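You operate a simulated robot arm through the tools that you are given. There is no shell and no other tool.

You are at the controls of a simulated robot arm. One attempt, no reset.

TASK
Fill the docked cylinder to its red line, set the number dial to its temperature and stopper it.
Fine: spill none; spout parked, thermometer back in the yellow rim stand; use the stopper from the orange rim stand, leave the others.

Only the result counts: the job must be done as asked and must still hold three seconds after the hand-in. Knocking over, shifting, dropping, spilling or breaking anything else fails it. Lids that push on must go on centred and level and be pressed home; caps that screw on are set level and turned clockwise until they are tight.

THE ROBOT
A 7-joint arm with a two-finger parallel gripper, fixed in place. Base frame: the origin is at the foot of the arm, x ahead of it, y to its left, z up; the work surface is at about z = 0.9. Readings come in m, degrees, newtons and seconds.
Its first joint turns from -166.0 to 166.0 degrees. Payload 3.43 kg.
The tool frame sits at the grasp point between the pads (the TCP): z along the fingers, y along the line on which they close. The tips reach 0.03 m beyond it. The gripper opens to 0.094 m. The fingers are 0.028 m wide and 0.01 m thick; the gripper's body (0.05 by 0.096 m) begins 0.055 m behind the TCP.
Orientation is that of the tool frame in the base frame, as a unit quaternion [w, x, y, z]. With the fingers straight down and closing along the base's y, the tool's x points along the base's -x, its y along +y and its z along -z.

THE INTERFACE
- The arm moves only by the tool apply_moves. Its argument "rows" is a list of rows, each an object (a shift or turn left out is 0, a gripper value left out holds the last) with "dp": the shift along the base's x, y, z in m, a list of three; "dr": the turn, a rotation vector about the base's x, y, z in degrees, a list of three; "fingers": the closure, from 0 (fully open) to 1 (shut). In form: [{"dp": [tx, ty, tz], "dr": [ax, ay, az], "fingers": fingers}, ...]. A call has 1 to 20 rows; each row is the pose to reach, as a shift and turn from the pose commanded when the call began. Rows are played at 5 a second. More than 0.05 m and 8.6 degrees between two rows, or a gripper value outside its range, and nothing of the call is played. A pose out of reach is approached as far as the arm can. The call stops where the force on the tool passes 50 N (or 10 N more than at its start, if that is more) or the arm is blocked; 0.2 s more then pass. The fingers move at their own pace (about 0.045 m/s each) and stop on an object; they squeeze with about 32 N. The grip force told is the motor's: it shows also when the fingers shut on nothing. Time passes only in rows, and 0.2 s behind the last, so rows that repeat a pose let the fingers close. The reply holds the time, the measured pose of the TCP, the force on the tool along the base axes, the opening and the grip force, in the units named above and with some noise, with the torque about the TCP (base axes, N m) and any sound that the robot's microphone picked up.
- Cameras (640 x 400 px; columns grow to the right, rows downward): "scene" is fixed at [0.0503, -0.5001, 1.6941]; the picture's right is [0.14, -0.99, 0.00], its down [-0.76, -0.11, -0.64] and it looks along [0.63, 0.09, -0.77] (base axes); focal length 360 px, centre (320, 200). "wrist" rides on the gripper at [0.076, 0.014, -0.102] in the tool frame; the picture's right is [-0.18, 0.98, 0.00], its down [-0.75, -0.14, -0.64] and it looks along [-0.63, -0.12, 0.77] (tool axes); focal length 243 px, centre (320, 200). There is no depth. A picture from a camera that has moved, and an enlarged one, comes with that camera's place and axes in the base frame and with its lens.
- snapshot(camera): a new picture of that camera. No time passes.
- lift_body(by): slides the trunk up (or, below 0, down) by that many m; the arm rides with it, the base frame stays. It gives what a move gives, with no picture.
- enlarge(camera, box): a new picture of the part [left, top, right, bottom] of that camera's present view, enlarged. No time passes.
- close_job(): hands the job in; it is judged then, once.

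Nothing tells you positions but the pictures and the camera data. Unless the task says otherwise, let go and move clear before handing in.

The tools are called after "Request:" as name(argument=value, ...) on one line, values as JSON. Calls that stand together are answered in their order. apply_moves: Moves the arm, as the interface text tells. Its arguments: {"type":"object","properties":{"rows":{"type":"array","items":{"type":"object","properties":{"dp":{"type":"array","items":{"type":"number"}},"dr":{"type":"array","items":{"type":"number"}},"fingers":{"type":"number"}}}}},"required":["rows"]} The other tools are called the same way: lift_body (by) slides the trunk up or down; snapshot (camera) takes a picture; enlarge (camera, box) takes an enlarged picture of a part of a camera's view; close_job () hands the job in.

At the start:

```text
clock: 0.0
tool_pos: [0.3457, -0.3644, 1.3569]
tcp_rot: [0.0, 0.0, 1.0, 0.0]
ft_force: [0.4, -0.2, 0.1]
wrist_torque: [0.0, 0.02, 0.06]
width: 0.0941
grip_force: 0.0
trunk travel left (down, up): [-0.425, 0.065]
```

scene: 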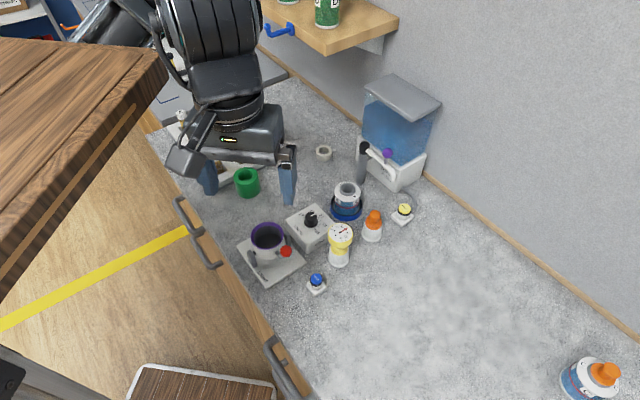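
wrist: 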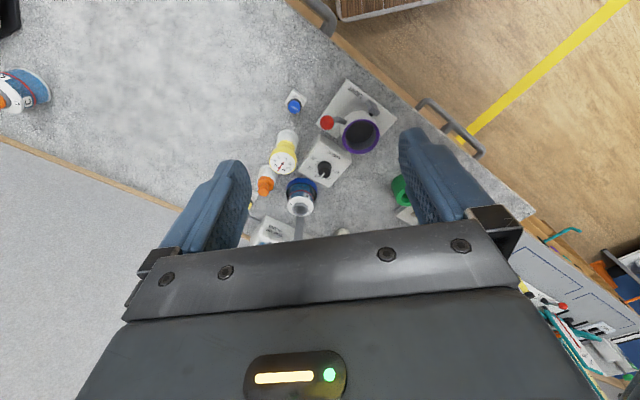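

I see a bench with a docked cylinder, a dial box, stands, and a water dispenser. I'll take enlarged pictures to identify everything before moving.

Request:
enlarge(camera="scene", box=[220, 180, 380, 300])

Request:
enlarge(camera="scene", box=[300, 60, 460, 240])

Request:
enlarge(camera="wrist", box=[230, 70, 430, 250])

Request:
enlarge(camera="scene", box=[150, 90, 350, 220])

```text
3.33 times, centred on (300, 240) of scene
camera zoom: at [0.0503, -0.5001, 1.6941], right [0.14, -0.99, 0.0], down [-0.76, -0.11, -0.64], along [0.63, 0.09, -0.77], focal length 1199 px, centre (387, 67)
```

zoom: 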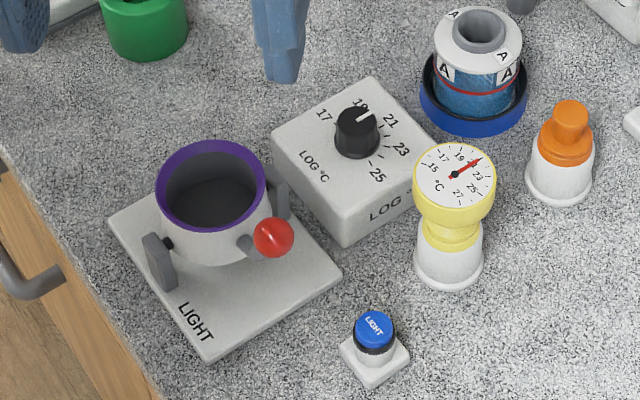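

```text
2.22 times, centred on (380, 150) of scene
camera zoom: at [0.0503, -0.5001, 1.6941], right [0.14, -0.99, 0.0], down [-0.76, -0.11, -0.64], along [0.63, 0.09, -0.77], focal length 799 px, centre (187, 311)
```

zoom: 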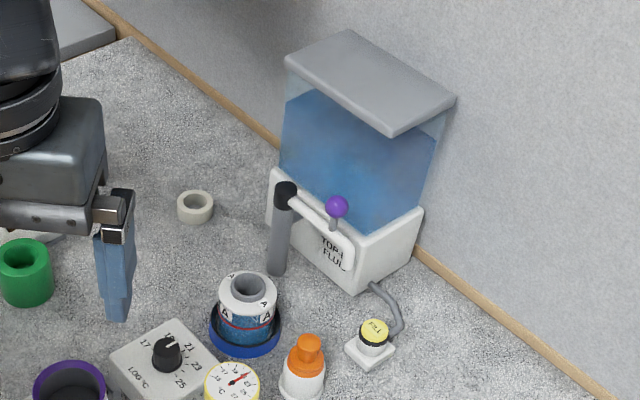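

```text
2.22 times, centred on (330, 160) of wrist
camera zoom: at [0.2708, -0.3491, 1.4588], right [0.18, 0.98, 0.0], down [0.75, -0.14, 0.64], along [0.63, -0.12, -0.77], focal length 539 px, centre (298, 289)
```

zoom: 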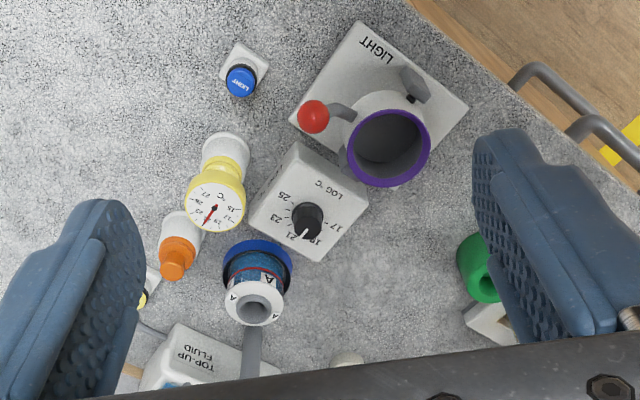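

```text
3.08 times, centred on (250, 155) of scene
camera zoom: at [0.0503, -0.5001, 1.6941], right [0.14, -0.99, 0.0], down [-0.76, -0.11, -0.64], along [0.63, 0.09, -0.77], focal length 1107 px, centre (535, 338)
```

zoom: 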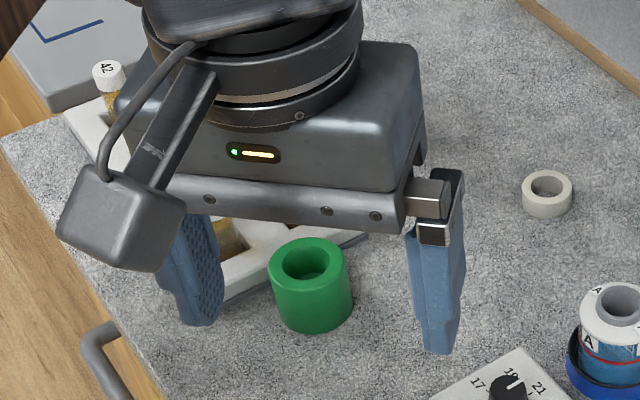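

The scene shows cylinder A in a blue-rimmed dock near (0.69,-0.48), the dial box near (0.58,-0.40), and the thermometer near (0.51,-0.48). The orange-topped item is near (0.60,-0.56) and the FILL button near (0.69,-0.65). I'll move the wrist camera for a better look and uncover the rest of the scene.

Request:
apply_moves(rows=[{"dp": [0, -0.04, -0.02]}, {"dp": [0, -0.08, -0.05]}, {"dp": [0, -0.12, -0.08]}, {"dp": [0, -0.16, -0.1]}])

Request:
snapshot(camera="wrist")

Request:
snapshot(camera="scene")

```text
clock: 1.0
tool_pos: [0.349, -0.5254, 1.2569]
tcp_rot: [0.0, -0.001, 1.0, -0.001]
ft_force: [0.3, 0.5, 0.2]
wrist_torque: [-0.01, -0.02, 0.02]
width: 0.0939
grip_force: 0.0
trunk travel left (down, up): [-0.425, 0.065]
```

```text
taken
camera wrist: at [0.272, -0.5103, 1.3582], right [0.18, 0.98, 0.0], down [0.75, -0.14, 0.64], along [0.63, -0.12, -0.77], focal length 243 px, centre (320, 200)
```

wrist: 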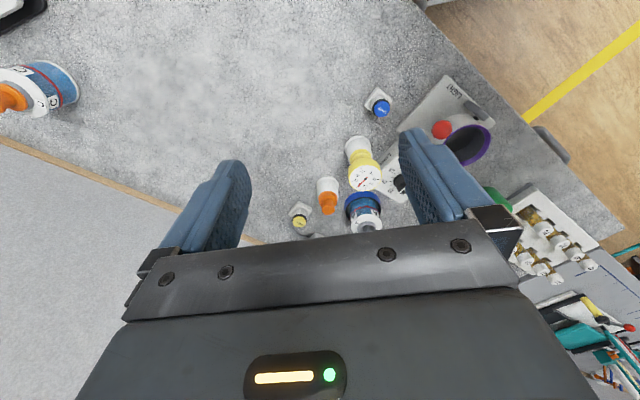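

```text
taken
```

scene: 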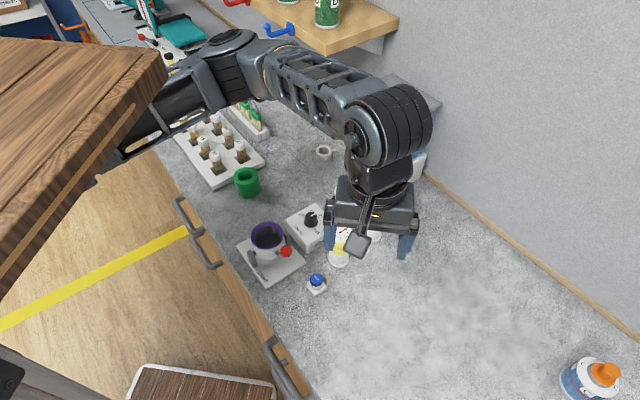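

The stand cluster is visible below the hand. I'll shift sideways toward y≈-0.40 and lower for a closer wrist view of the dock, the stands and the spout.

Request:
apply_moves(rows=[{"dp": [0.01, 0.03, -0.03]}, {"dp": [0.02, 0.06, -0.06]}, {"dp": [0.03, 0.09, -0.09]}, {"dp": [0.04, 0.11, -0.11]}])

Request:
snapshot(camera="wrist")

Request:
enlarge(camera="wrist", box=[200, 60, 420, 240])

Request:
snapshot(camera="scene")

```text
clock: 2.0
tool_pos: [0.3858, -0.4135, 1.1464]
tcp_rot: [0.0, 0.0, 1.0, 0.0]
ft_force: [-0.2, -0.5, 0.0]
wrist_torque: [0.01, -0.03, -0.02]
width: 0.0939
grip_force: 0.2
trunk travel left (down, up): [-0.425, 0.065]
```

```text
taken
camera wrist: at [0.3111, -0.3986, 1.2481], right [0.18, 0.98, 0.0], down [0.75, -0.14, 0.64], along [0.63, -0.12, -0.77], focal length 243 px, centre (320, 200)
```

wrist: 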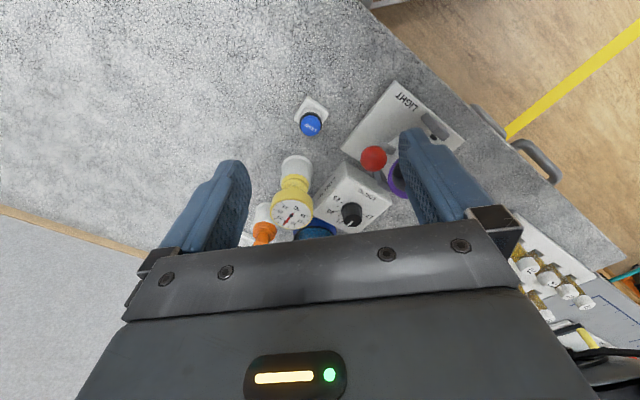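

```text
2.22 times, centred on (310, 150) of wrist
camera zoom: at [0.3111, -0.3986, 1.2481], right [0.18, 0.98, 0.0], down [0.75, -0.14, 0.64], along [0.63, -0.12, -0.77], focal length 539 px, centre (342, 311)
```

zoom: 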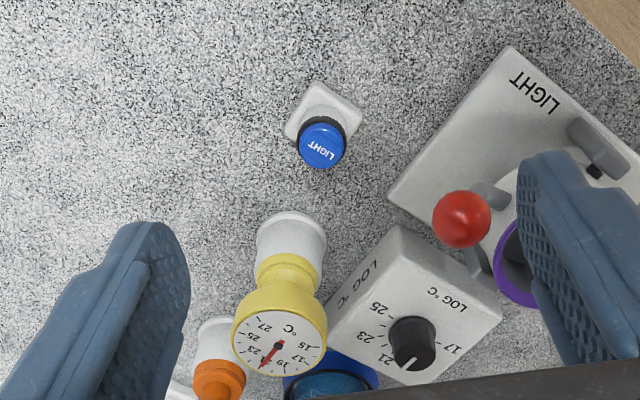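

```text
taken
```

scene: 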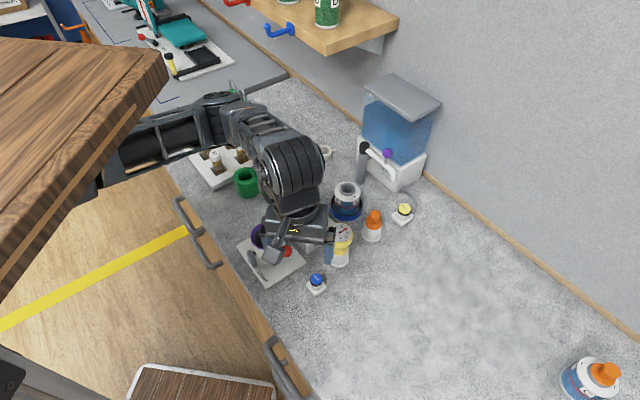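

The arm is no longer blocking the spout and cylinder in the scene view. I'll zoom in tightly on those.

Request:
enlarge(camera="scene", box=[320, 165, 400, 275])

Request:
enlarge(camera="scene", box=[340, 70, 450, 230])

Request:
enlarge(camera="scene", box=[550, 340, 640, 400])

Request:
enlarge(camera="scene", box=[180, 90, 340, 210])

```text
3.64 times, centred on (360, 220) of scene
camera zoom: at [0.0503, -0.5001, 1.6941], right [0.14, -0.99, 0.0], down [-0.76, -0.11, -0.64], along [0.63, 0.09, -0.77], focal length 1308 px, centre (174, 127)
```

zoom: 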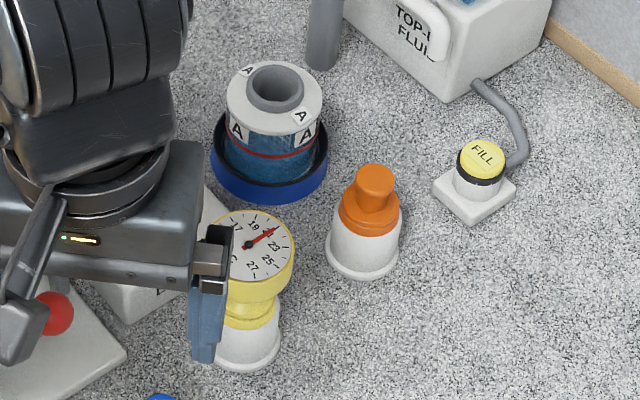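

```text
2.50 times, centred on (395, 150) of scene
camera zoom: at [0.0503, -0.5001, 1.6941], right [0.14, -0.99, 0.0], down [-0.76, -0.11, -0.64], along [0.63, 0.09, -0.77], focal length 899 px, centre (132, 325)
```

zoom: 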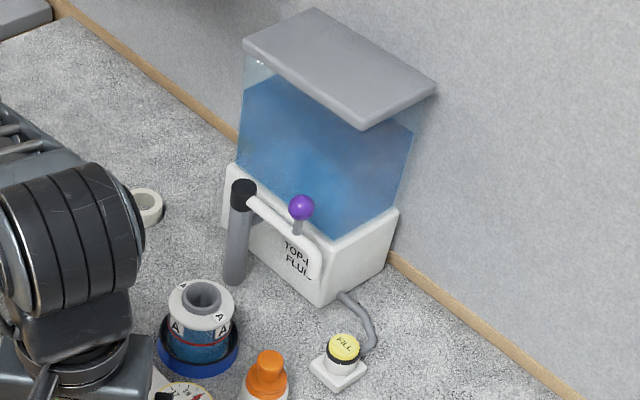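

```text
6.67 times, centred on (595, 370) of scene
camera zoom: at [0.0503, -0.5001, 1.6941], right [0.14, -0.99, 0.0], down [-0.76, -0.11, -0.64], along [0.63, 0.09, -0.77], focal length 2398 px, centre (-1513, -933)
```

zoom: 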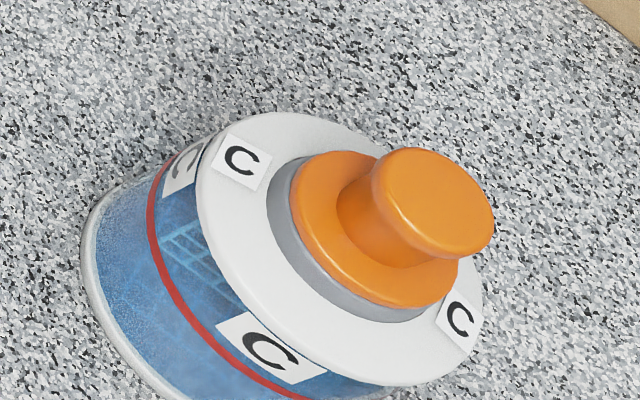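

```text
3.33 times, centred on (260, 150) of scene
camera zoom: at [0.0503, -0.5001, 1.6941], right [0.14, -0.99, 0.0], down [-0.76, -0.11, -0.64], along [0.63, 0.09, -0.77], focal length 1199 px, centre (520, 367)
```

zoom: 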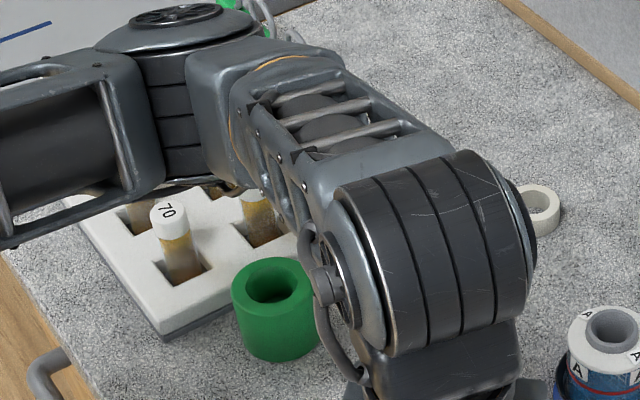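

Cylinder A's mouth is at roughly (0.69,-0.485) with its top near z 0.97. The spout post is at about (0.778,-0.517), and the spout arm is parked toward (0.716,-0.587). I'll hover closer to inspect the liquid level and the stopper.

Request:
apply_moves(rows=[{"dp": [0.0, 0, 0.02]}, {"dp": [0.04, -0.01, 0.02]}, {"dp": [0.08, -0.025, 0.02]}, {"dp": [0.12, -0.04, 0.02]}, {"dp": [0.16, -0.055, 0.02]}, {"dp": [0.2, -0.07, 0.01]}, {"dp": [0.2, -0.07, 0.01]}])

Request:
snapshot(camera="wrist")

Request:
enlarge(camera="wrist", box=[230, 80, 430, 230])

```text
clock: 3.6
tool_pos: [0.5877, -0.4821, 1.1578]
tcp_rot: [-0.001, 0.0, 1.0, 0.0]
ft_force: [-0.4, 0.1, 0.3]
wrist_torque: [0.01, -0.04, -0.02]
width: 0.0937
grip_force: 0.0
trunk travel left (down, up): [-0.425, 0.065]
```

```text
taken
camera wrist: at [0.5115, -0.4687, 1.259], right [0.18, 0.98, 0.0], down [0.75, -0.14, 0.64], along [0.63, -0.12, -0.77], focal length 243 px, centre (320, 200)
```

wrist: 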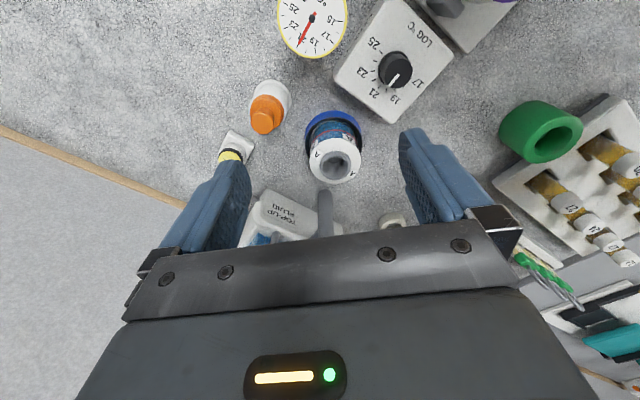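

```text
2.67 times, centred on (330, 155) of wrist
camera zoom: at [0.5115, -0.4687, 1.259], right [0.18, 0.98, 0.0], down [0.75, -0.14, 0.64], along [0.63, -0.12, -0.77], focal length 647 px, centre (293, 320)
```

zoom: 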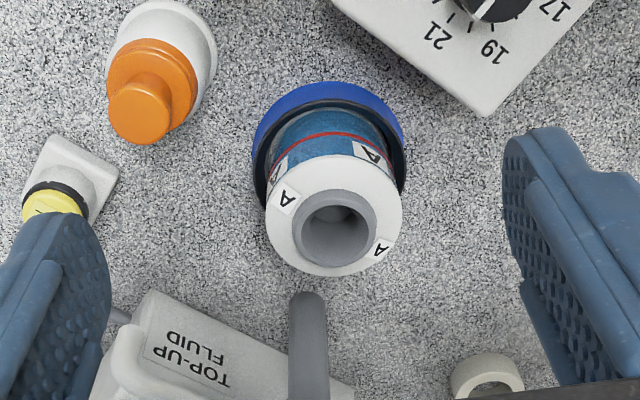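

The wrist view agrees: the cylinder mouth is at about (0.692,-0.481,0.972). Next I'll check the spout from the scene camera and read the dial and thermometer faces.

Request:
enlarge(camera="scene", box=[345, 125, 425, 195])

Request:
enlarge(camera="wrist", box=[260, 0, 460, 130])

Request:
enlarge(camera="wrist", box=[220, 60, 400, 200])

```text
5.71 times, centred on (385, 160) of scene
camera zoom: at [0.0503, -0.5001, 1.6941], right [0.14, -0.99, 0.0], down [-0.76, -0.11, -0.64], along [0.63, 0.09, -0.77], focal length 2056 px, centre (-51, 429)
```

zoom: 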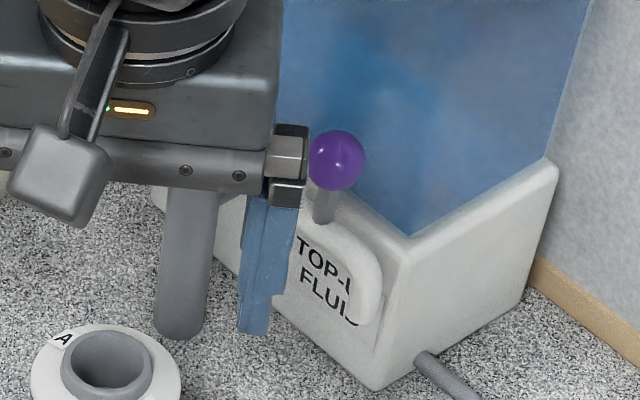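

```text
3.08 times, centred on (360, 65) of wrist
camera zoom: at [0.5115, -0.4687, 1.259], right [0.18, 0.98, 0.0], down [0.75, -0.14, 0.64], along [0.63, -0.12, -0.77], focal length 746 px, centre (197, 615)
```

zoom: 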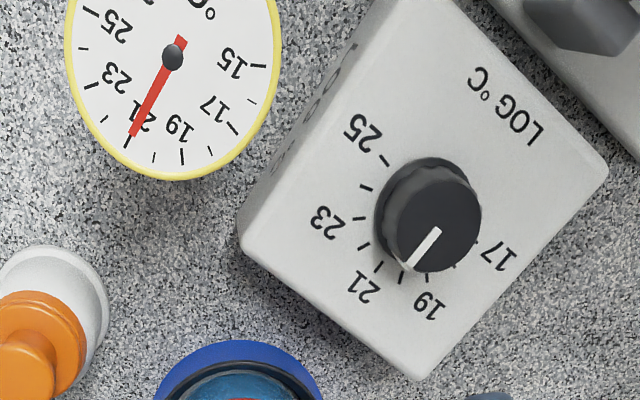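

```text
2.86 times, centred on (310, 130) of wrist
camera zoom: at [0.5115, -0.4687, 1.259], right [0.18, 0.98, 0.0], down [0.75, -0.14, 0.64], along [0.63, -0.12, -0.77], focal length 693 px, centre (349, 400)
```

zoom: 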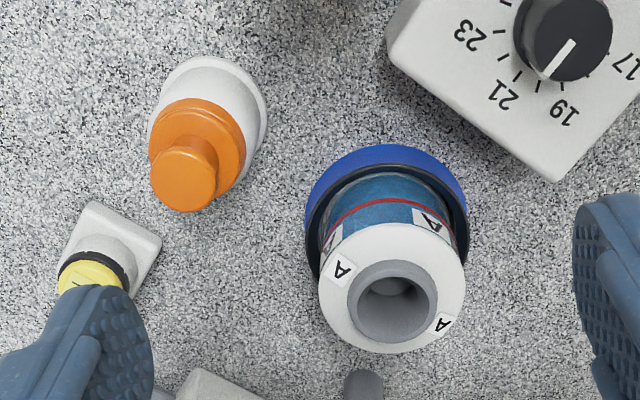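

The spout arm is parked parallel to the tank front, with its purple ball near (0.727,-0.574,1.08). The dial pointer sits between 19 and 20, and the thermometer shows about 21 at rest. I'll zoom in hard on the cylinder wall to learn the present level.

Request:
enlarge(camera="scene", box=[325, 178, 371, 222])

Request:
enlarge(camera="wrist", box=[295, 105, 375, 190])

Request:
enlarge(camera="scene", box=[290, 195, 390, 275])

```text
9.09 times, centred on (348, 200) of scene
camera zoom: at [0.0503, -0.5001, 1.6941], right [0.14, -0.99, 0.0], down [-0.76, -0.11, -0.64], along [0.63, 0.09, -0.77], focal length 3270 px, centre (66, 200)
```

zoom: 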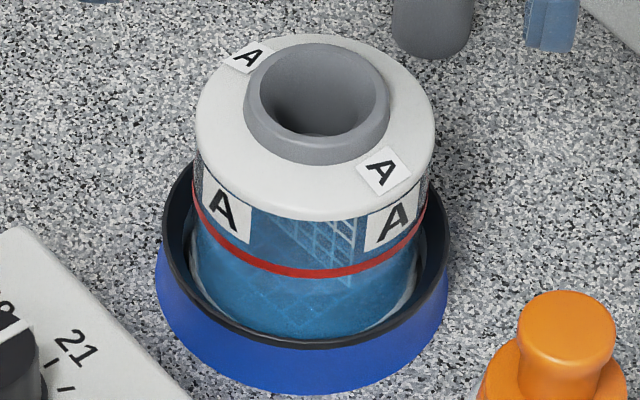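

```text
4.71 times, centred on (335, 148) of wrist
camera zoom: at [0.5115, -0.4687, 1.259], right [0.18, 0.98, 0.0], down [0.75, -0.14, 0.64], along [0.63, -0.12, -0.77], focal length 1142 px, centre (249, 447)
```

zoom: 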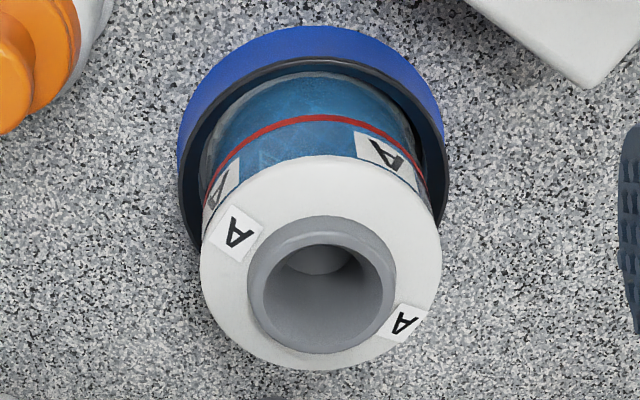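

```text
5.00 times, centred on (340, 235) of scene
camera zoom: at [0.0503, -0.5001, 1.6941], right [0.14, -0.99, 0.0], down [-0.76, -0.11, -0.64], along [0.63, 0.09, -0.77], focal length 1799 px, centre (220, 25)
```

zoom: 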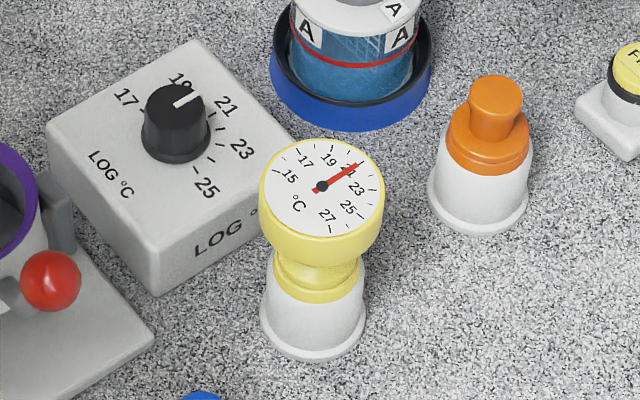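

The blue band and lattice make the level hard to see from above. I'll move the wrist camera to a low, more horizontal viewpoint from the front right, clear of the stands.

Request:
apply_moves(rows=[{"dp": [-0.04, -0.026, 0.01]}, {"dp": [-0.08, -0.053, 0.01], "dr": [1.4, -4.9, 5.4]}, {"dp": [-0.12, -0.08, 0.0], "dr": [2.9, -9.7, 10.7]}, {"dp": [-0.16, -0.106, -0.02], "dr": [4.3, -14.6, 16.1]}, {"dp": [-0.162, -0.106, -0.05], "dr": [5.8, -19.4, 21.5]}, {"dp": [-0.162, -0.106, -0.09], "dr": [7.2, -24.3, 26.8]}, {"dp": [-0.162, -0.106, -0.13], "dr": [8.6, -29.1, 32.2]}, {"dp": [-0.162, -0.106, -0.138], "dr": [8.6, -29.1, 32.2]}])

Request:
snapshot(camera="wrist")

```text
refused: row 4 steps farther than a row can; nothing moved
```

```text
taken
camera wrist: at [0.5115, -0.4687, 1.259], right [0.18, 0.98, 0.0], down [0.75, -0.14, 0.64], along [0.63, -0.12, -0.77], focal length 243 px, centre (320, 200)
```

wrist: 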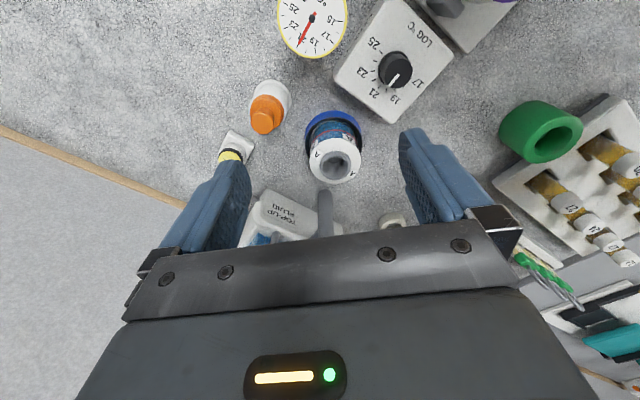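

The row steps were too big, so nothing moved. I'll replay the same path with smaller steps.

Request:
apply_moves(rows=[{"dp": [-0.03, -0.02, 0.01]}, {"dp": [-0.06, -0.04, 0.01], "dr": [1.4, -4.9, 5.4]}, {"dp": [-0.09, -0.06, 0.01], "dr": [2.9, -9.7, 10.7]}, {"dp": [-0.12, -0.08, 0.0], "dr": [4.3, -14.6, 16.1]}, {"dp": [-0.15, -0.1, -0.02], "dr": [5.8, -19.4, 21.5]}, {"dp": [-0.162, -0.106, -0.06], "dr": [7.2, -24.3, 26.8]}, {"dp": [-0.162, -0.106, -0.1], "dr": [8.6, -29.1, 32.2]}, {"dp": [-0.162, -0.106, -0.138], "dr": [8.6, -29.1, 32.2]}, {"dp": [-0.162, -0.106, -0.138], "dr": [8.6, -29.1, 32.2]}])

Request:
snapshot(camera="wrist")

```text
clock: 5.6
tool_pos: [0.4225, -0.5896, 1.019]
tcp_rot: [0.248, -0.275, 0.926, 0.072]
ft_force: [0.2, -0.1, 0.3]
wrist_torque: [-0.02, 0.01, 0.01]
width: 0.094
grip_force: 0.0
trunk travel left (down, up): [-0.425, 0.065]
```

```text
taken
camera wrist: at [0.3174, -0.6412, 1.0687], right [-0.4, 0.91, 0.09], down [0.36, 0.06, 0.93], along [0.84, 0.41, -0.35], focal length 243 px, centre (320, 200)
```

wrist: 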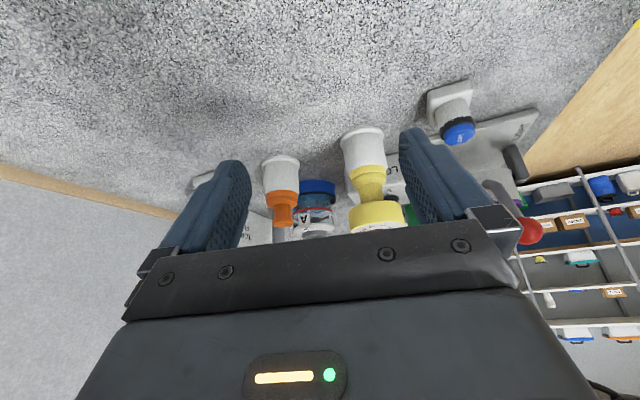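

Request:
enlarge(camera="wrist", box=[260, 150, 380, 240])

Request:
enlarge(camera="wrist", box=[290, 170, 345, 240])

Request:
enlarge(camera="scene", box=[320, 110, 440, 220])

```text
4.44 times, centred on (320, 195) of wrist
camera zoom: at [0.3174, -0.6412, 1.0687], right [-0.4, 0.91, 0.09], down [0.36, 0.06, 0.93], along [0.84, 0.41, -0.35], focal length 1078 px, centre (320, 222)
```

zoom: 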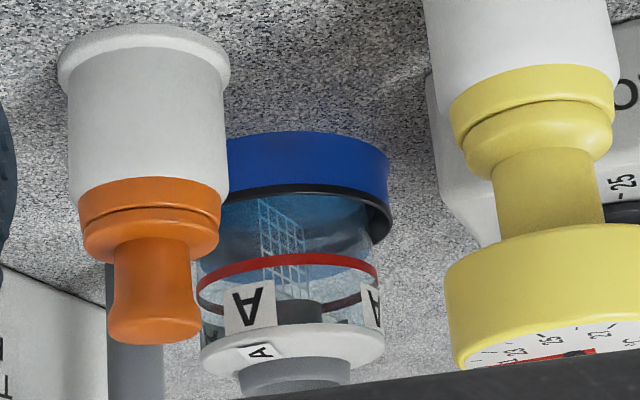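

```text
5.71 times, centred on (318, 205) of wrist
camera zoom: at [0.3174, -0.6412, 1.0687], right [-0.4, 0.91, 0.09], down [0.36, 0.06, 0.93], along [0.84, 0.41, -0.35], focal length 1386 px, centre (334, 171)
```

zoom: 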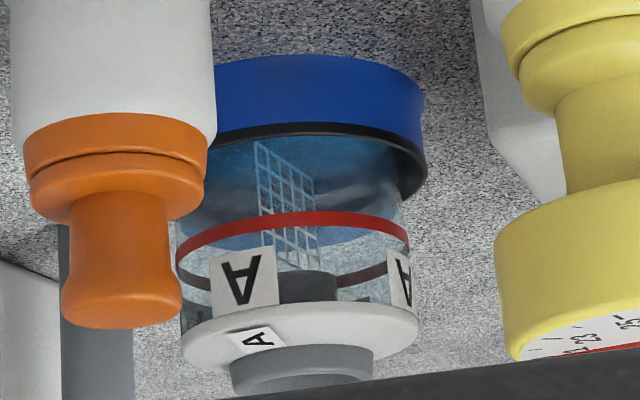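

```text
3.64 times, centred on (380, 165) of scene
camera zoom: at [0.0503, -0.5001, 1.6941], right [0.14, -0.99, 0.0], down [-0.76, -0.11, -0.64], along [0.63, 0.09, -0.77], focal length 1308 px, centre (102, 327)
```

zoom: 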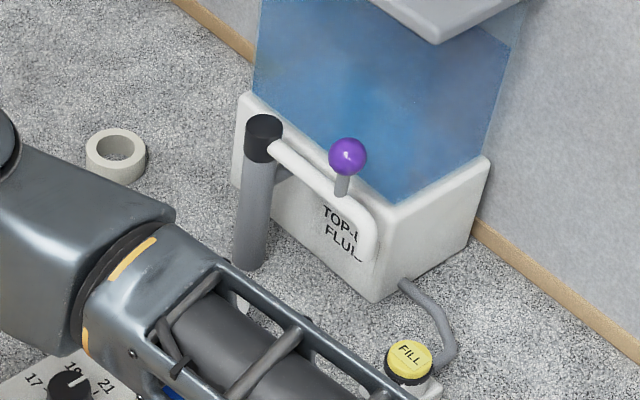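

The low view shows the liquid surface about 7 mm under the red line, and this viewpoint works well for monitoring. Next I'll lift, straighten the tool and turn it 45° to take the spout's purple ball.

Request:
apply_moves(rows=[{"dp": [0.0, 0.0, 0.04]}, {"dp": [0.0, 0.0, 0.085]}, {"dp": [0.0, 0.0, 0.12], "dr": [-1.2, 4.2, -4.6]}, {"dp": [0.015, 0.005, 0.14], "dr": [-2.4, 8.3, -9.2]}, {"dp": [0.03, 0.01, 0.15], "dr": [-3.7, 12.5, -13.8]}, {"dp": [0.045, 0.015, 0.16], "dr": [-4.9, 16.6, -18.4]}, {"dp": [0.06, 0.02, 0.16], "dr": [-6.2, 20.8, -23]}, {"dp": [0.075, 0.025, 0.16], "dr": [-7.4, 25, -27.6]}, {"dp": [0.08, 0.03, 0.16], "dr": [-8.64, 29.16, -32.2]}, {"dp": [0.08, 0.03, 0.16], "dr": [-8.64, 29.16, -32.2]}])

Request:
apply_moves(rows=[{"dp": [0.03, 0.0, 0.0], "dr": [0, 0, -7.5]}, {"dp": [0.07, 0.0, 0.0], "dr": [0, 0, -15]}, {"dp": [0.11, 0.005, 0.0], "dr": [0, 0, -22.5]}, {"dp": [0.15, 0.01, 0.0], "dr": [0, 0, -30]}, {"dp": [0.18, 0.015, 0.0], "dr": [0, 0, -37.5]}, {"dp": [0.2, 0.015, 0.0], "dr": [0, 0, -45]}, {"dp": [0.2, 0.015, 0.0], "dr": [0, 0, -45]}])

Request:
snapshot(camera="wrist")

Request:
snapshot(camera="scene")

```text
clock: 7.8
tool_pos: [0.5038, -0.5596, 1.1795]
tcp_rot: [-0.001, 0.0, 1.0, 0.0]
ft_force: [-0.6, -0.3, 0.1]
wrist_torque: [-0.01, 0.0, -0.01]
width: 0.0943
grip_force: 0.1
trunk travel left (down, up): [-0.425, 0.065]
```

```text
clock: 9.4
tool_pos: [0.7047, -0.5451, 1.1785]
tcp_rot: [-0.001, 0.383, 0.924, 0.001]
ft_force: [0.2, -0.7, -0.6]
wrist_torque: [-0.03, -0.04, 0.01]
width: 0.094
grip_force: 0.0
trunk travel left (down, up): [-0.425, 0.065]
```

```text
taken
camera wrist: at [0.6612, -0.4808, 1.2808], right [0.83, 0.56, 0.0], down [0.43, -0.63, 0.64], along [0.36, -0.53, -0.77], focal length 243 px, centre (320, 200)
```

wrist: 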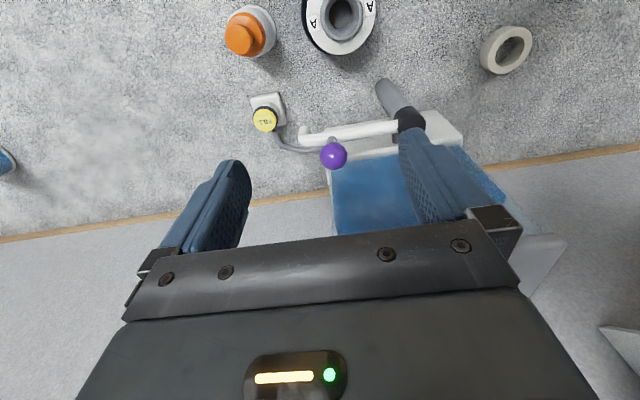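

```text
taken
```

scene: 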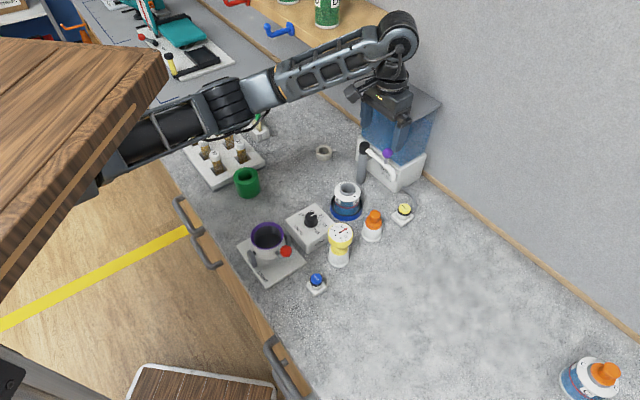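

From here the scene camera is unobstructed, and triangulation puts the ball at about (0.739,-0.574,1.068) and the post axis at about (0.789,-0.511). I'll zoom in to refine the spout geometry.

Request:
enlarge(camera="wrist", box=[230, 70, 450, 200])

Request:
enlarge(camera="scene", box=[330, 120, 430, 220])

Request:
enlarge(camera="wrist", box=[290, 0, 430, 150])

```text
2.91 times, centred on (340, 135) of wrist
camera zoom: at [0.6612, -0.4808, 1.2808], right [0.83, 0.56, 0.0], down [0.43, -0.63, 0.64], along [0.36, -0.53, -0.77], focal length 706 px, centre (262, 389)
```

zoom: 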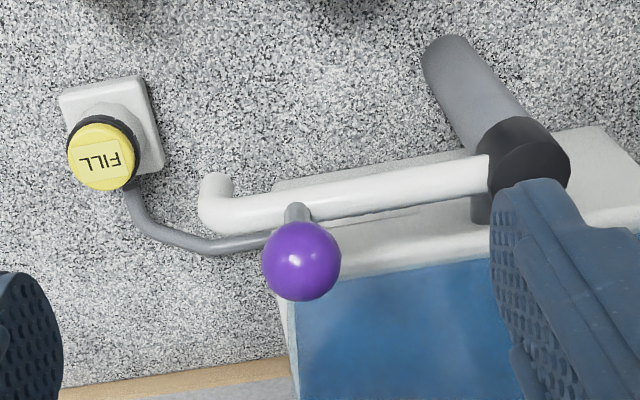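

```text
4.00 times, centred on (380, 170) of scene
camera zoom: at [0.0503, -0.5001, 1.6941], right [0.14, -0.99, 0.0], down [-0.76, -0.11, -0.64], along [0.63, 0.09, -0.77], focal length 1439 px, centre (80, 320)
```

zoom: 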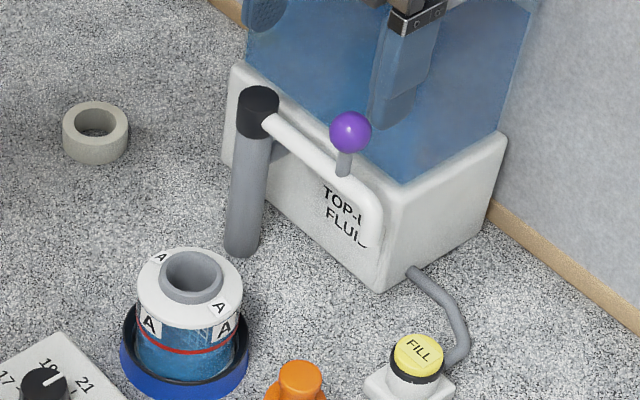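

```text
2.67 times, centred on (360, 75) of wrist
camera zoom: at [0.6612, -0.4808, 1.2808], right [0.83, 0.56, 0.0], down [0.43, -0.63, 0.64], along [0.36, -0.53, -0.77], focal length 647 px, centre (213, 533)
```

zoom: 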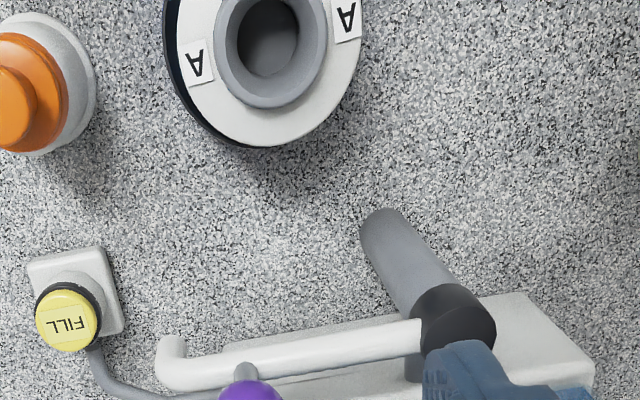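

I now have the ball, the post and the spout tip (about (0.715,-0.593), lower end near z 0.99). I'll move over the ball and descend part way to check alignment.

Request:
apply_moves(rows=[{"dp": [0.017, -0.015, 0]}, {"dp": [0.034, -0.029, 0]}, {"dp": [0.034, -0.029, -0.03]}, {"dp": [0.034, -0.029, -0.06], "fingers": 0.2}, {"dp": [0.034, -0.029, -0.06], "fingers": 0.2}])

Request:
snapshot(camera="wrist")

Request:
enlarge(camera="scene", box=[330, 80, 450, 200])

```text
clock: 10.6
tool_pos: [0.7375, -0.5734, 1.1182]
tcp_rot: [0.0, 0.383, 0.924, 0.0]
ft_force: [0.3, 0.2, -0.7]
wrist_torque: [0.01, 0.0, 0.0]
width: 0.0754
grip_force: 0.0
trunk travel left (down, up): [-0.425, 0.065]
```

```text
taken
camera wrist: at [0.6955, -0.5094, 1.2208], right [0.83, 0.56, 0.0], down [0.43, -0.63, 0.64], along [0.36, -0.53, -0.77], focal length 243 px, centre (320, 200)
```

wrist: 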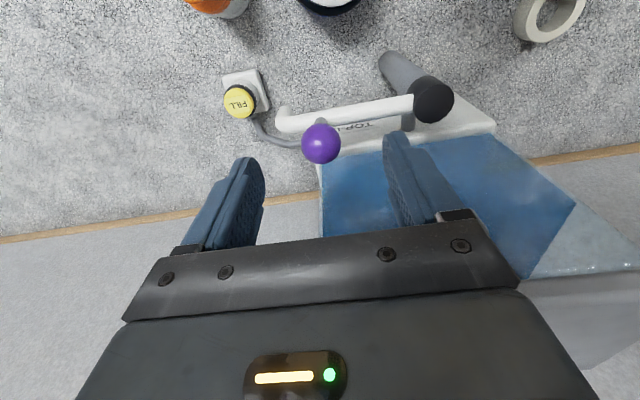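

```text
3.33 times, centred on (390, 140) of scene
camera zoom: at [0.0503, -0.5001, 1.6941], right [0.14, -0.99, 0.0], down [-0.76, -0.11, -0.64], along [0.63, 0.09, -0.77], focal length 1199 px, centre (87, 400)
```

zoom: 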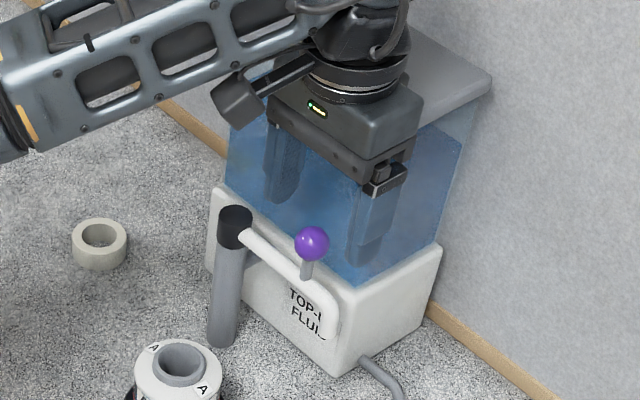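

The ball is centred between the fingers at about (0.740,-0.573). I'll descend to z≈1.08 and grip it.

Request:
apply_moves(rows=[{"dp": [0.001, 0, -0.02], "fingers": 0.2}, {"dp": [0.001, 0, -0.037], "fingers": 0.2}, {"dp": [0.001, 0, -0.037], "fingers": 0.55}, {"dp": [0.001, 0, -0.037], "fingers": 0.55}])

Request:
snapshot(camera="wrist")

Request:
enlarge(camera="scene", box=[330, 80, 450, 200])

```text
clock: 11.1
tool_pos: [0.7418, -0.577, 1.1079]
tcp_rot: [0.01, 0.383, 0.924, -0.005]
ft_force: [3.0, -3.4, 16.2]
wrist_torque: [-0.03, -0.4, -0.07]
width: 0.075
grip_force: 0.1
trunk travel left (down, up): [-0.425, 0.065]
stopped in row 2: the force on the tool passed its limit at 66 N (the readings are from after the stop); the commanded pose is now the measured one
```

```text
taken
camera wrist: at [0.697, -0.5101, 1.2088], right [0.83, 0.56, 0.0], down [0.42, -0.62, 0.66], along [0.37, -0.54, -0.75], focal length 243 px, centre (320, 200)
```

wrist: 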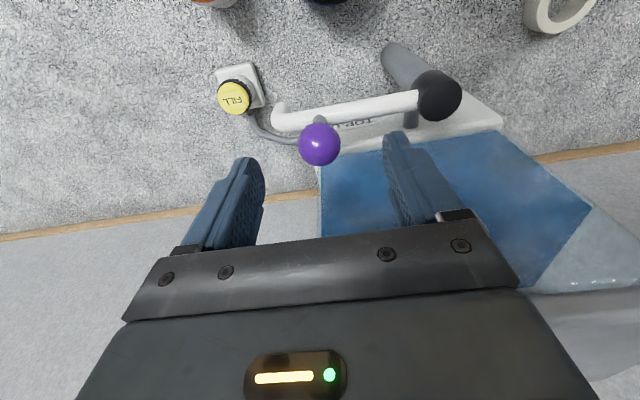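

```text
3.33 times, centred on (390, 140) of scene
camera zoom: at [0.0503, -0.5001, 1.6941], right [0.14, -0.99, 0.0], down [-0.76, -0.11, -0.64], along [0.63, 0.09, -0.77], focal length 1199 px, centre (87, 400)
```

zoom: 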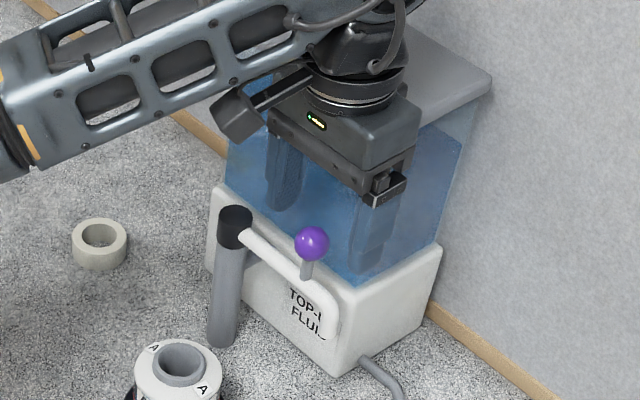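

The hand touched the tank lid on the way down; the tank does not appear to have shifted. I'll back off up and away, then tilt the tool 35° so the hand leans away from the tank.

Request:
apply_moves(rows=[{"dp": [0, 0, 0.03]}, {"dp": [-0.01, 0.01, 0.06]}, {"dp": [-0.03, 0.03, 0.06], "dr": [-4, -4, 0]}, {"dp": [-0.04, 0.04, 0.06], "dr": [-9, -9, 0]}, {"dp": [-0.04, 0.04, 0.06], "dr": [-14.5, -14.5, 0]}, {"dp": [-0.04, 0.04, 0.06], "dr": [-20, -20, 0]}, {"dp": [-0.04, 0.04, 0.06], "dr": [-24.7, -24.7, 0]}, {"dp": [-0.04, 0.04, 0.06], "dr": [-24.7, -24.7, 0]}])

Request:
snapshot(camera="wrist")

Request:
snapshot(camera="scene")

```text
clock: 12.9
tool_pos: [0.7026, -0.5357, 1.167]
tcp_rot: [0.285, 0.365, 0.878, -0.12]
ft_force: [-0.1, 0.4, 0.7]
wrist_torque: [0.0, 0.03, -0.01]
width: 0.0752
grip_force: 0.2
trunk travel left (down, up): [-0.425, 0.065]
```

```text
taken
camera wrist: at [0.6259, -0.4387, 1.203], right [0.8, 0.59, 0.11], down [0.07, -0.26, 0.96], along [0.6, -0.76, -0.25], focal length 243 px, centre (320, 200)
```

wrist: 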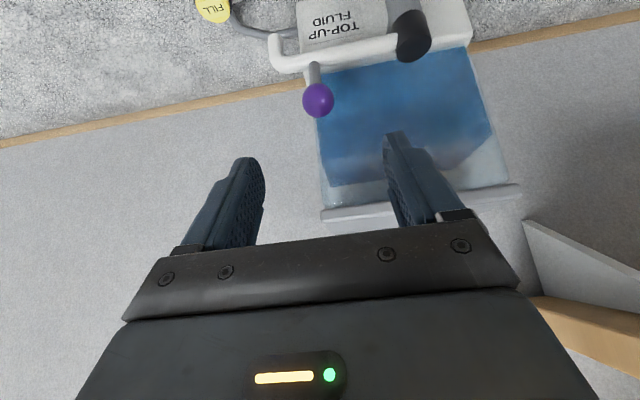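

```text
taken
```

scene: 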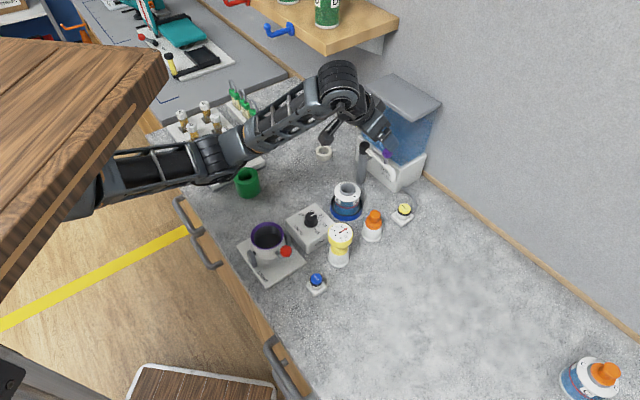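

With the tilt there is ample clearance from the lid, and the ball is re-measured at about (0.742,-0.575,1.068). I'll descend to straddle it with the finger tips and close.

Request:
apply_moves(rows=[{"dp": [0.016, -0.016, -0.02]}, {"dp": [0.026, -0.026, -0.045]}, {"dp": [0.032, -0.032, -0.07]}, {"dp": [0.032, -0.032, -0.087]}, {"dp": [0.032, -0.032, -0.087]}])

Request:
snapshot(camera="wrist")

Request:
enlarge(camera="scene", box=[330, 80, 450, 200])

```text
clock: 14.1
tool_pos: [0.7328, -0.5673, 1.0779]
tcp_rot: [0.285, 0.364, 0.879, -0.119]
ft_force: [0.5, 0.8, -1.0]
wrist_torque: [0.0, 0.0, -0.01]
width: 0.0754
grip_force: 0.0
trunk travel left (down, up): [-0.425, 0.065]
```

```text
taken
camera wrist: at [0.6585, -0.4708, 1.1157], right [0.8, 0.59, 0.11], down [0.07, -0.26, 0.96], along [0.59, -0.76, -0.25], focal length 243 px, centre (320, 200)
```

wrist: 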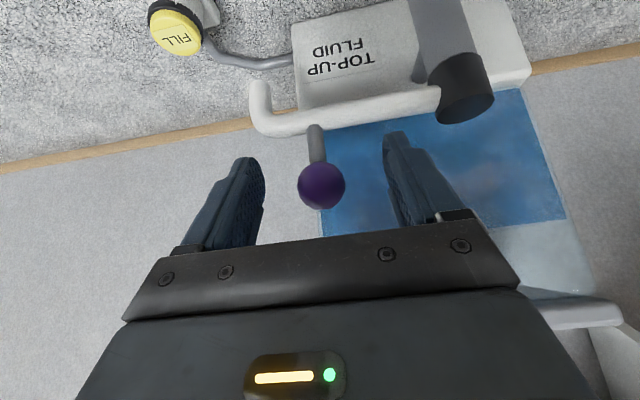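

```text
3.33 times, centred on (390, 140) of scene
camera zoom: at [0.0503, -0.5001, 1.6941], right [0.14, -0.99, 0.0], down [-0.76, -0.11, -0.64], along [0.63, 0.09, -0.77], focal length 1199 px, centre (87, 400)
```

zoom: 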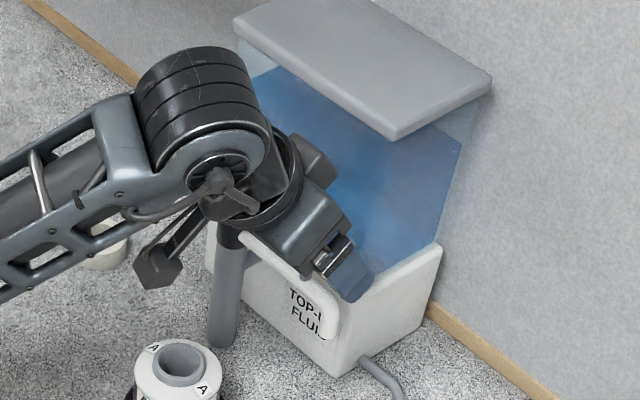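

The ball is centred at the TCP between the fingers, so I'll close on it.

Request:
apply_moves(rows=[{"dp": [0, 0, 0], "fingers": 0.6}, {"dp": [0, 0, 0], "fingers": 0.75}, {"dp": [0, 0, 0], "fingers": 1.0}, {"dp": [0, 0, 0], "fingers": 1.0}, {"dp": [0, 0, 0], "fingers": 1.0}])

Request:
snapshot(camera="wrist")

```text
clock: 15.3
tool_pos: [0.7345, -0.5681, 1.0783]
tcp_rot: [0.285, 0.364, 0.879, -0.118]
ft_force: [0.3, 0.2, -1.6]
wrist_torque: [0.03, -0.01, 0.02]
width: 0.0267
grip_force: 45.0
trunk travel left (down, up): [-0.425, 0.065]
```

```text
taken
camera wrist: at [0.6586, -0.4706, 1.1158], right [0.8, 0.59, 0.11], down [0.07, -0.26, 0.96], along [0.59, -0.76, -0.25], focal length 243 px, centre (320, 200)
```

wrist: 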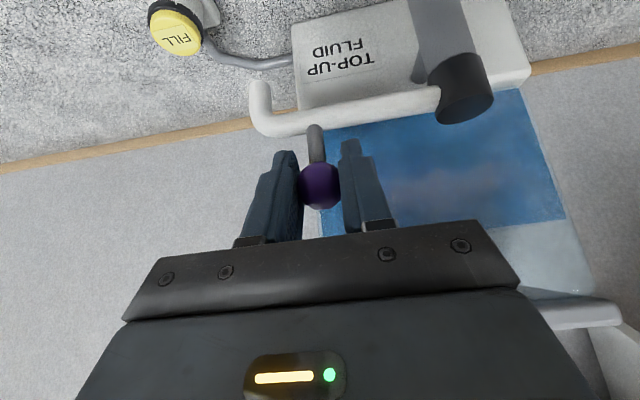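

The ball is held (width 0.027). I'll swing the spout about the post axis in small steps with the hand turning along, checking forces.

Request:
apply_moves(rows=[{"dp": [-0.0067, 0.0071, 0], "dr": [0, 0, -7]}, {"dp": [-0.0125, 0.0149, 0], "dr": [0, 0, -14]}, {"dp": [-0.0173, 0.0234, 0], "dr": [0, 0, -21]}])

Request:
snapshot(camera="wrist")

Request:
enlarge(camera="scene", box=[320, 90, 440, 220])

```text
clock: 16.1
tool_pos: [0.719, -0.543, 1.0767]
tcp_rot: [0.258, 0.517, 0.799, -0.168]
ft_force: [11.8, 11.8, -1.9]
wrist_torque: [0.58, 0.16, 0.58]
width: 0.0266
grip_force: 44.4
trunk travel left (down, up): [-0.425, 0.065]
```

```text
taken
camera wrist: at [0.6827, -0.4253, 1.116], right [0.96, 0.27, 0.11], down [-0.03, -0.27, 0.96], along [0.28, -0.93, -0.25], focal length 243 px, centre (320, 200)
```

wrist: 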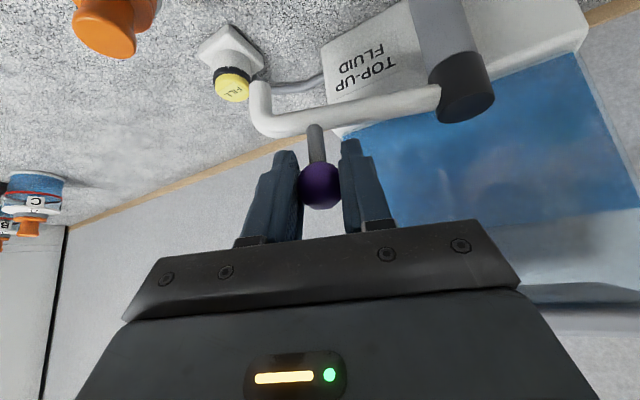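

```text
3.08 times, centred on (380, 155) of scene
camera zoom: at [0.0503, -0.5001, 1.6941], right [0.14, -0.99, 0.0], down [-0.76, -0.11, -0.64], along [0.63, 0.09, -0.77], focal length 1107 px, centre (135, 338)
```

zoom: 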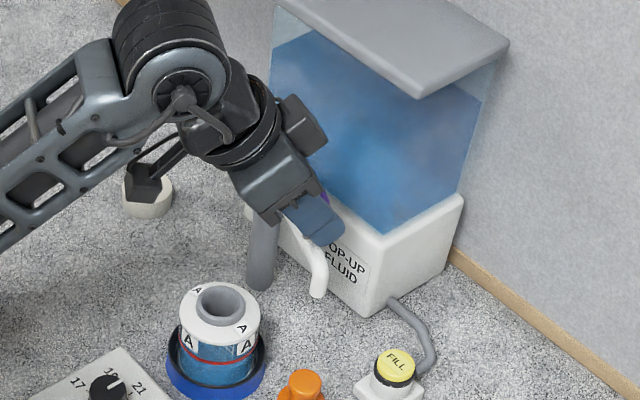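

Mild radial force shows the hinge axis sits slightly farther out, at about (0.797,-0.514). I'll use the corrected circle and continue.

Request:
apply_moves(rows=[{"dp": [0.0006, 0.0122, 0], "dr": [0, 0, -6.7]}, {"dp": [-0.001, 0.0214, 0], "dr": [0, 0, -13.3]}, {"dp": [-0.0015, 0.0309, 0], "dr": [0, 0, -20]}])

Request:
enlarge(camera="scene", box=[320, 90, 440, 220])

Request:
snapshot(camera="wrist")

```text
clock: 16.9
tool_pos: [0.7139, -0.5145, 1.0787]
tcp_rot: [0.224, 0.651, 0.694, -0.212]
ft_force: [-3.9, -1.5, -6.6]
wrist_torque: [-0.02, 0.13, -0.07]
width: 0.0265
grip_force: 45.3
trunk travel left (down, up): [-0.425, 0.065]
```

```text
3.08 times, centred on (380, 155) of scene
camera zoom: at [0.0503, -0.5001, 1.6941], right [0.14, -0.99, 0.0], down [-0.76, -0.11, -0.64], along [0.63, 0.09, -0.77], focal length 1107 px, centre (135, 338)
```

zoom: 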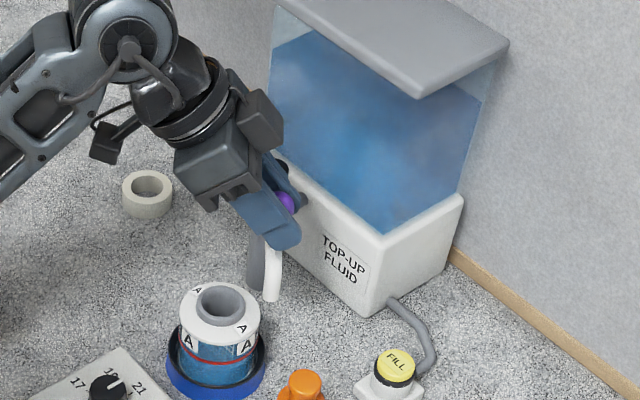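

```text
taken
camera wrist: at [0.7203, -0.3916, 1.1159], right [0.99, -0.09, 0.11], down [-0.12, -0.24, 0.96], along [-0.06, -0.97, -0.25], focal length 243 px, centre (320, 200)
```

wrist: 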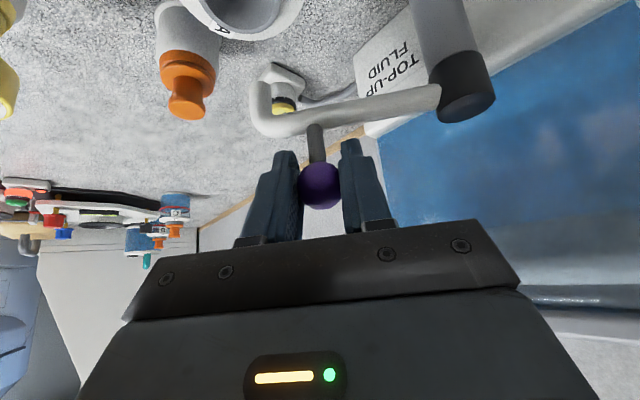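

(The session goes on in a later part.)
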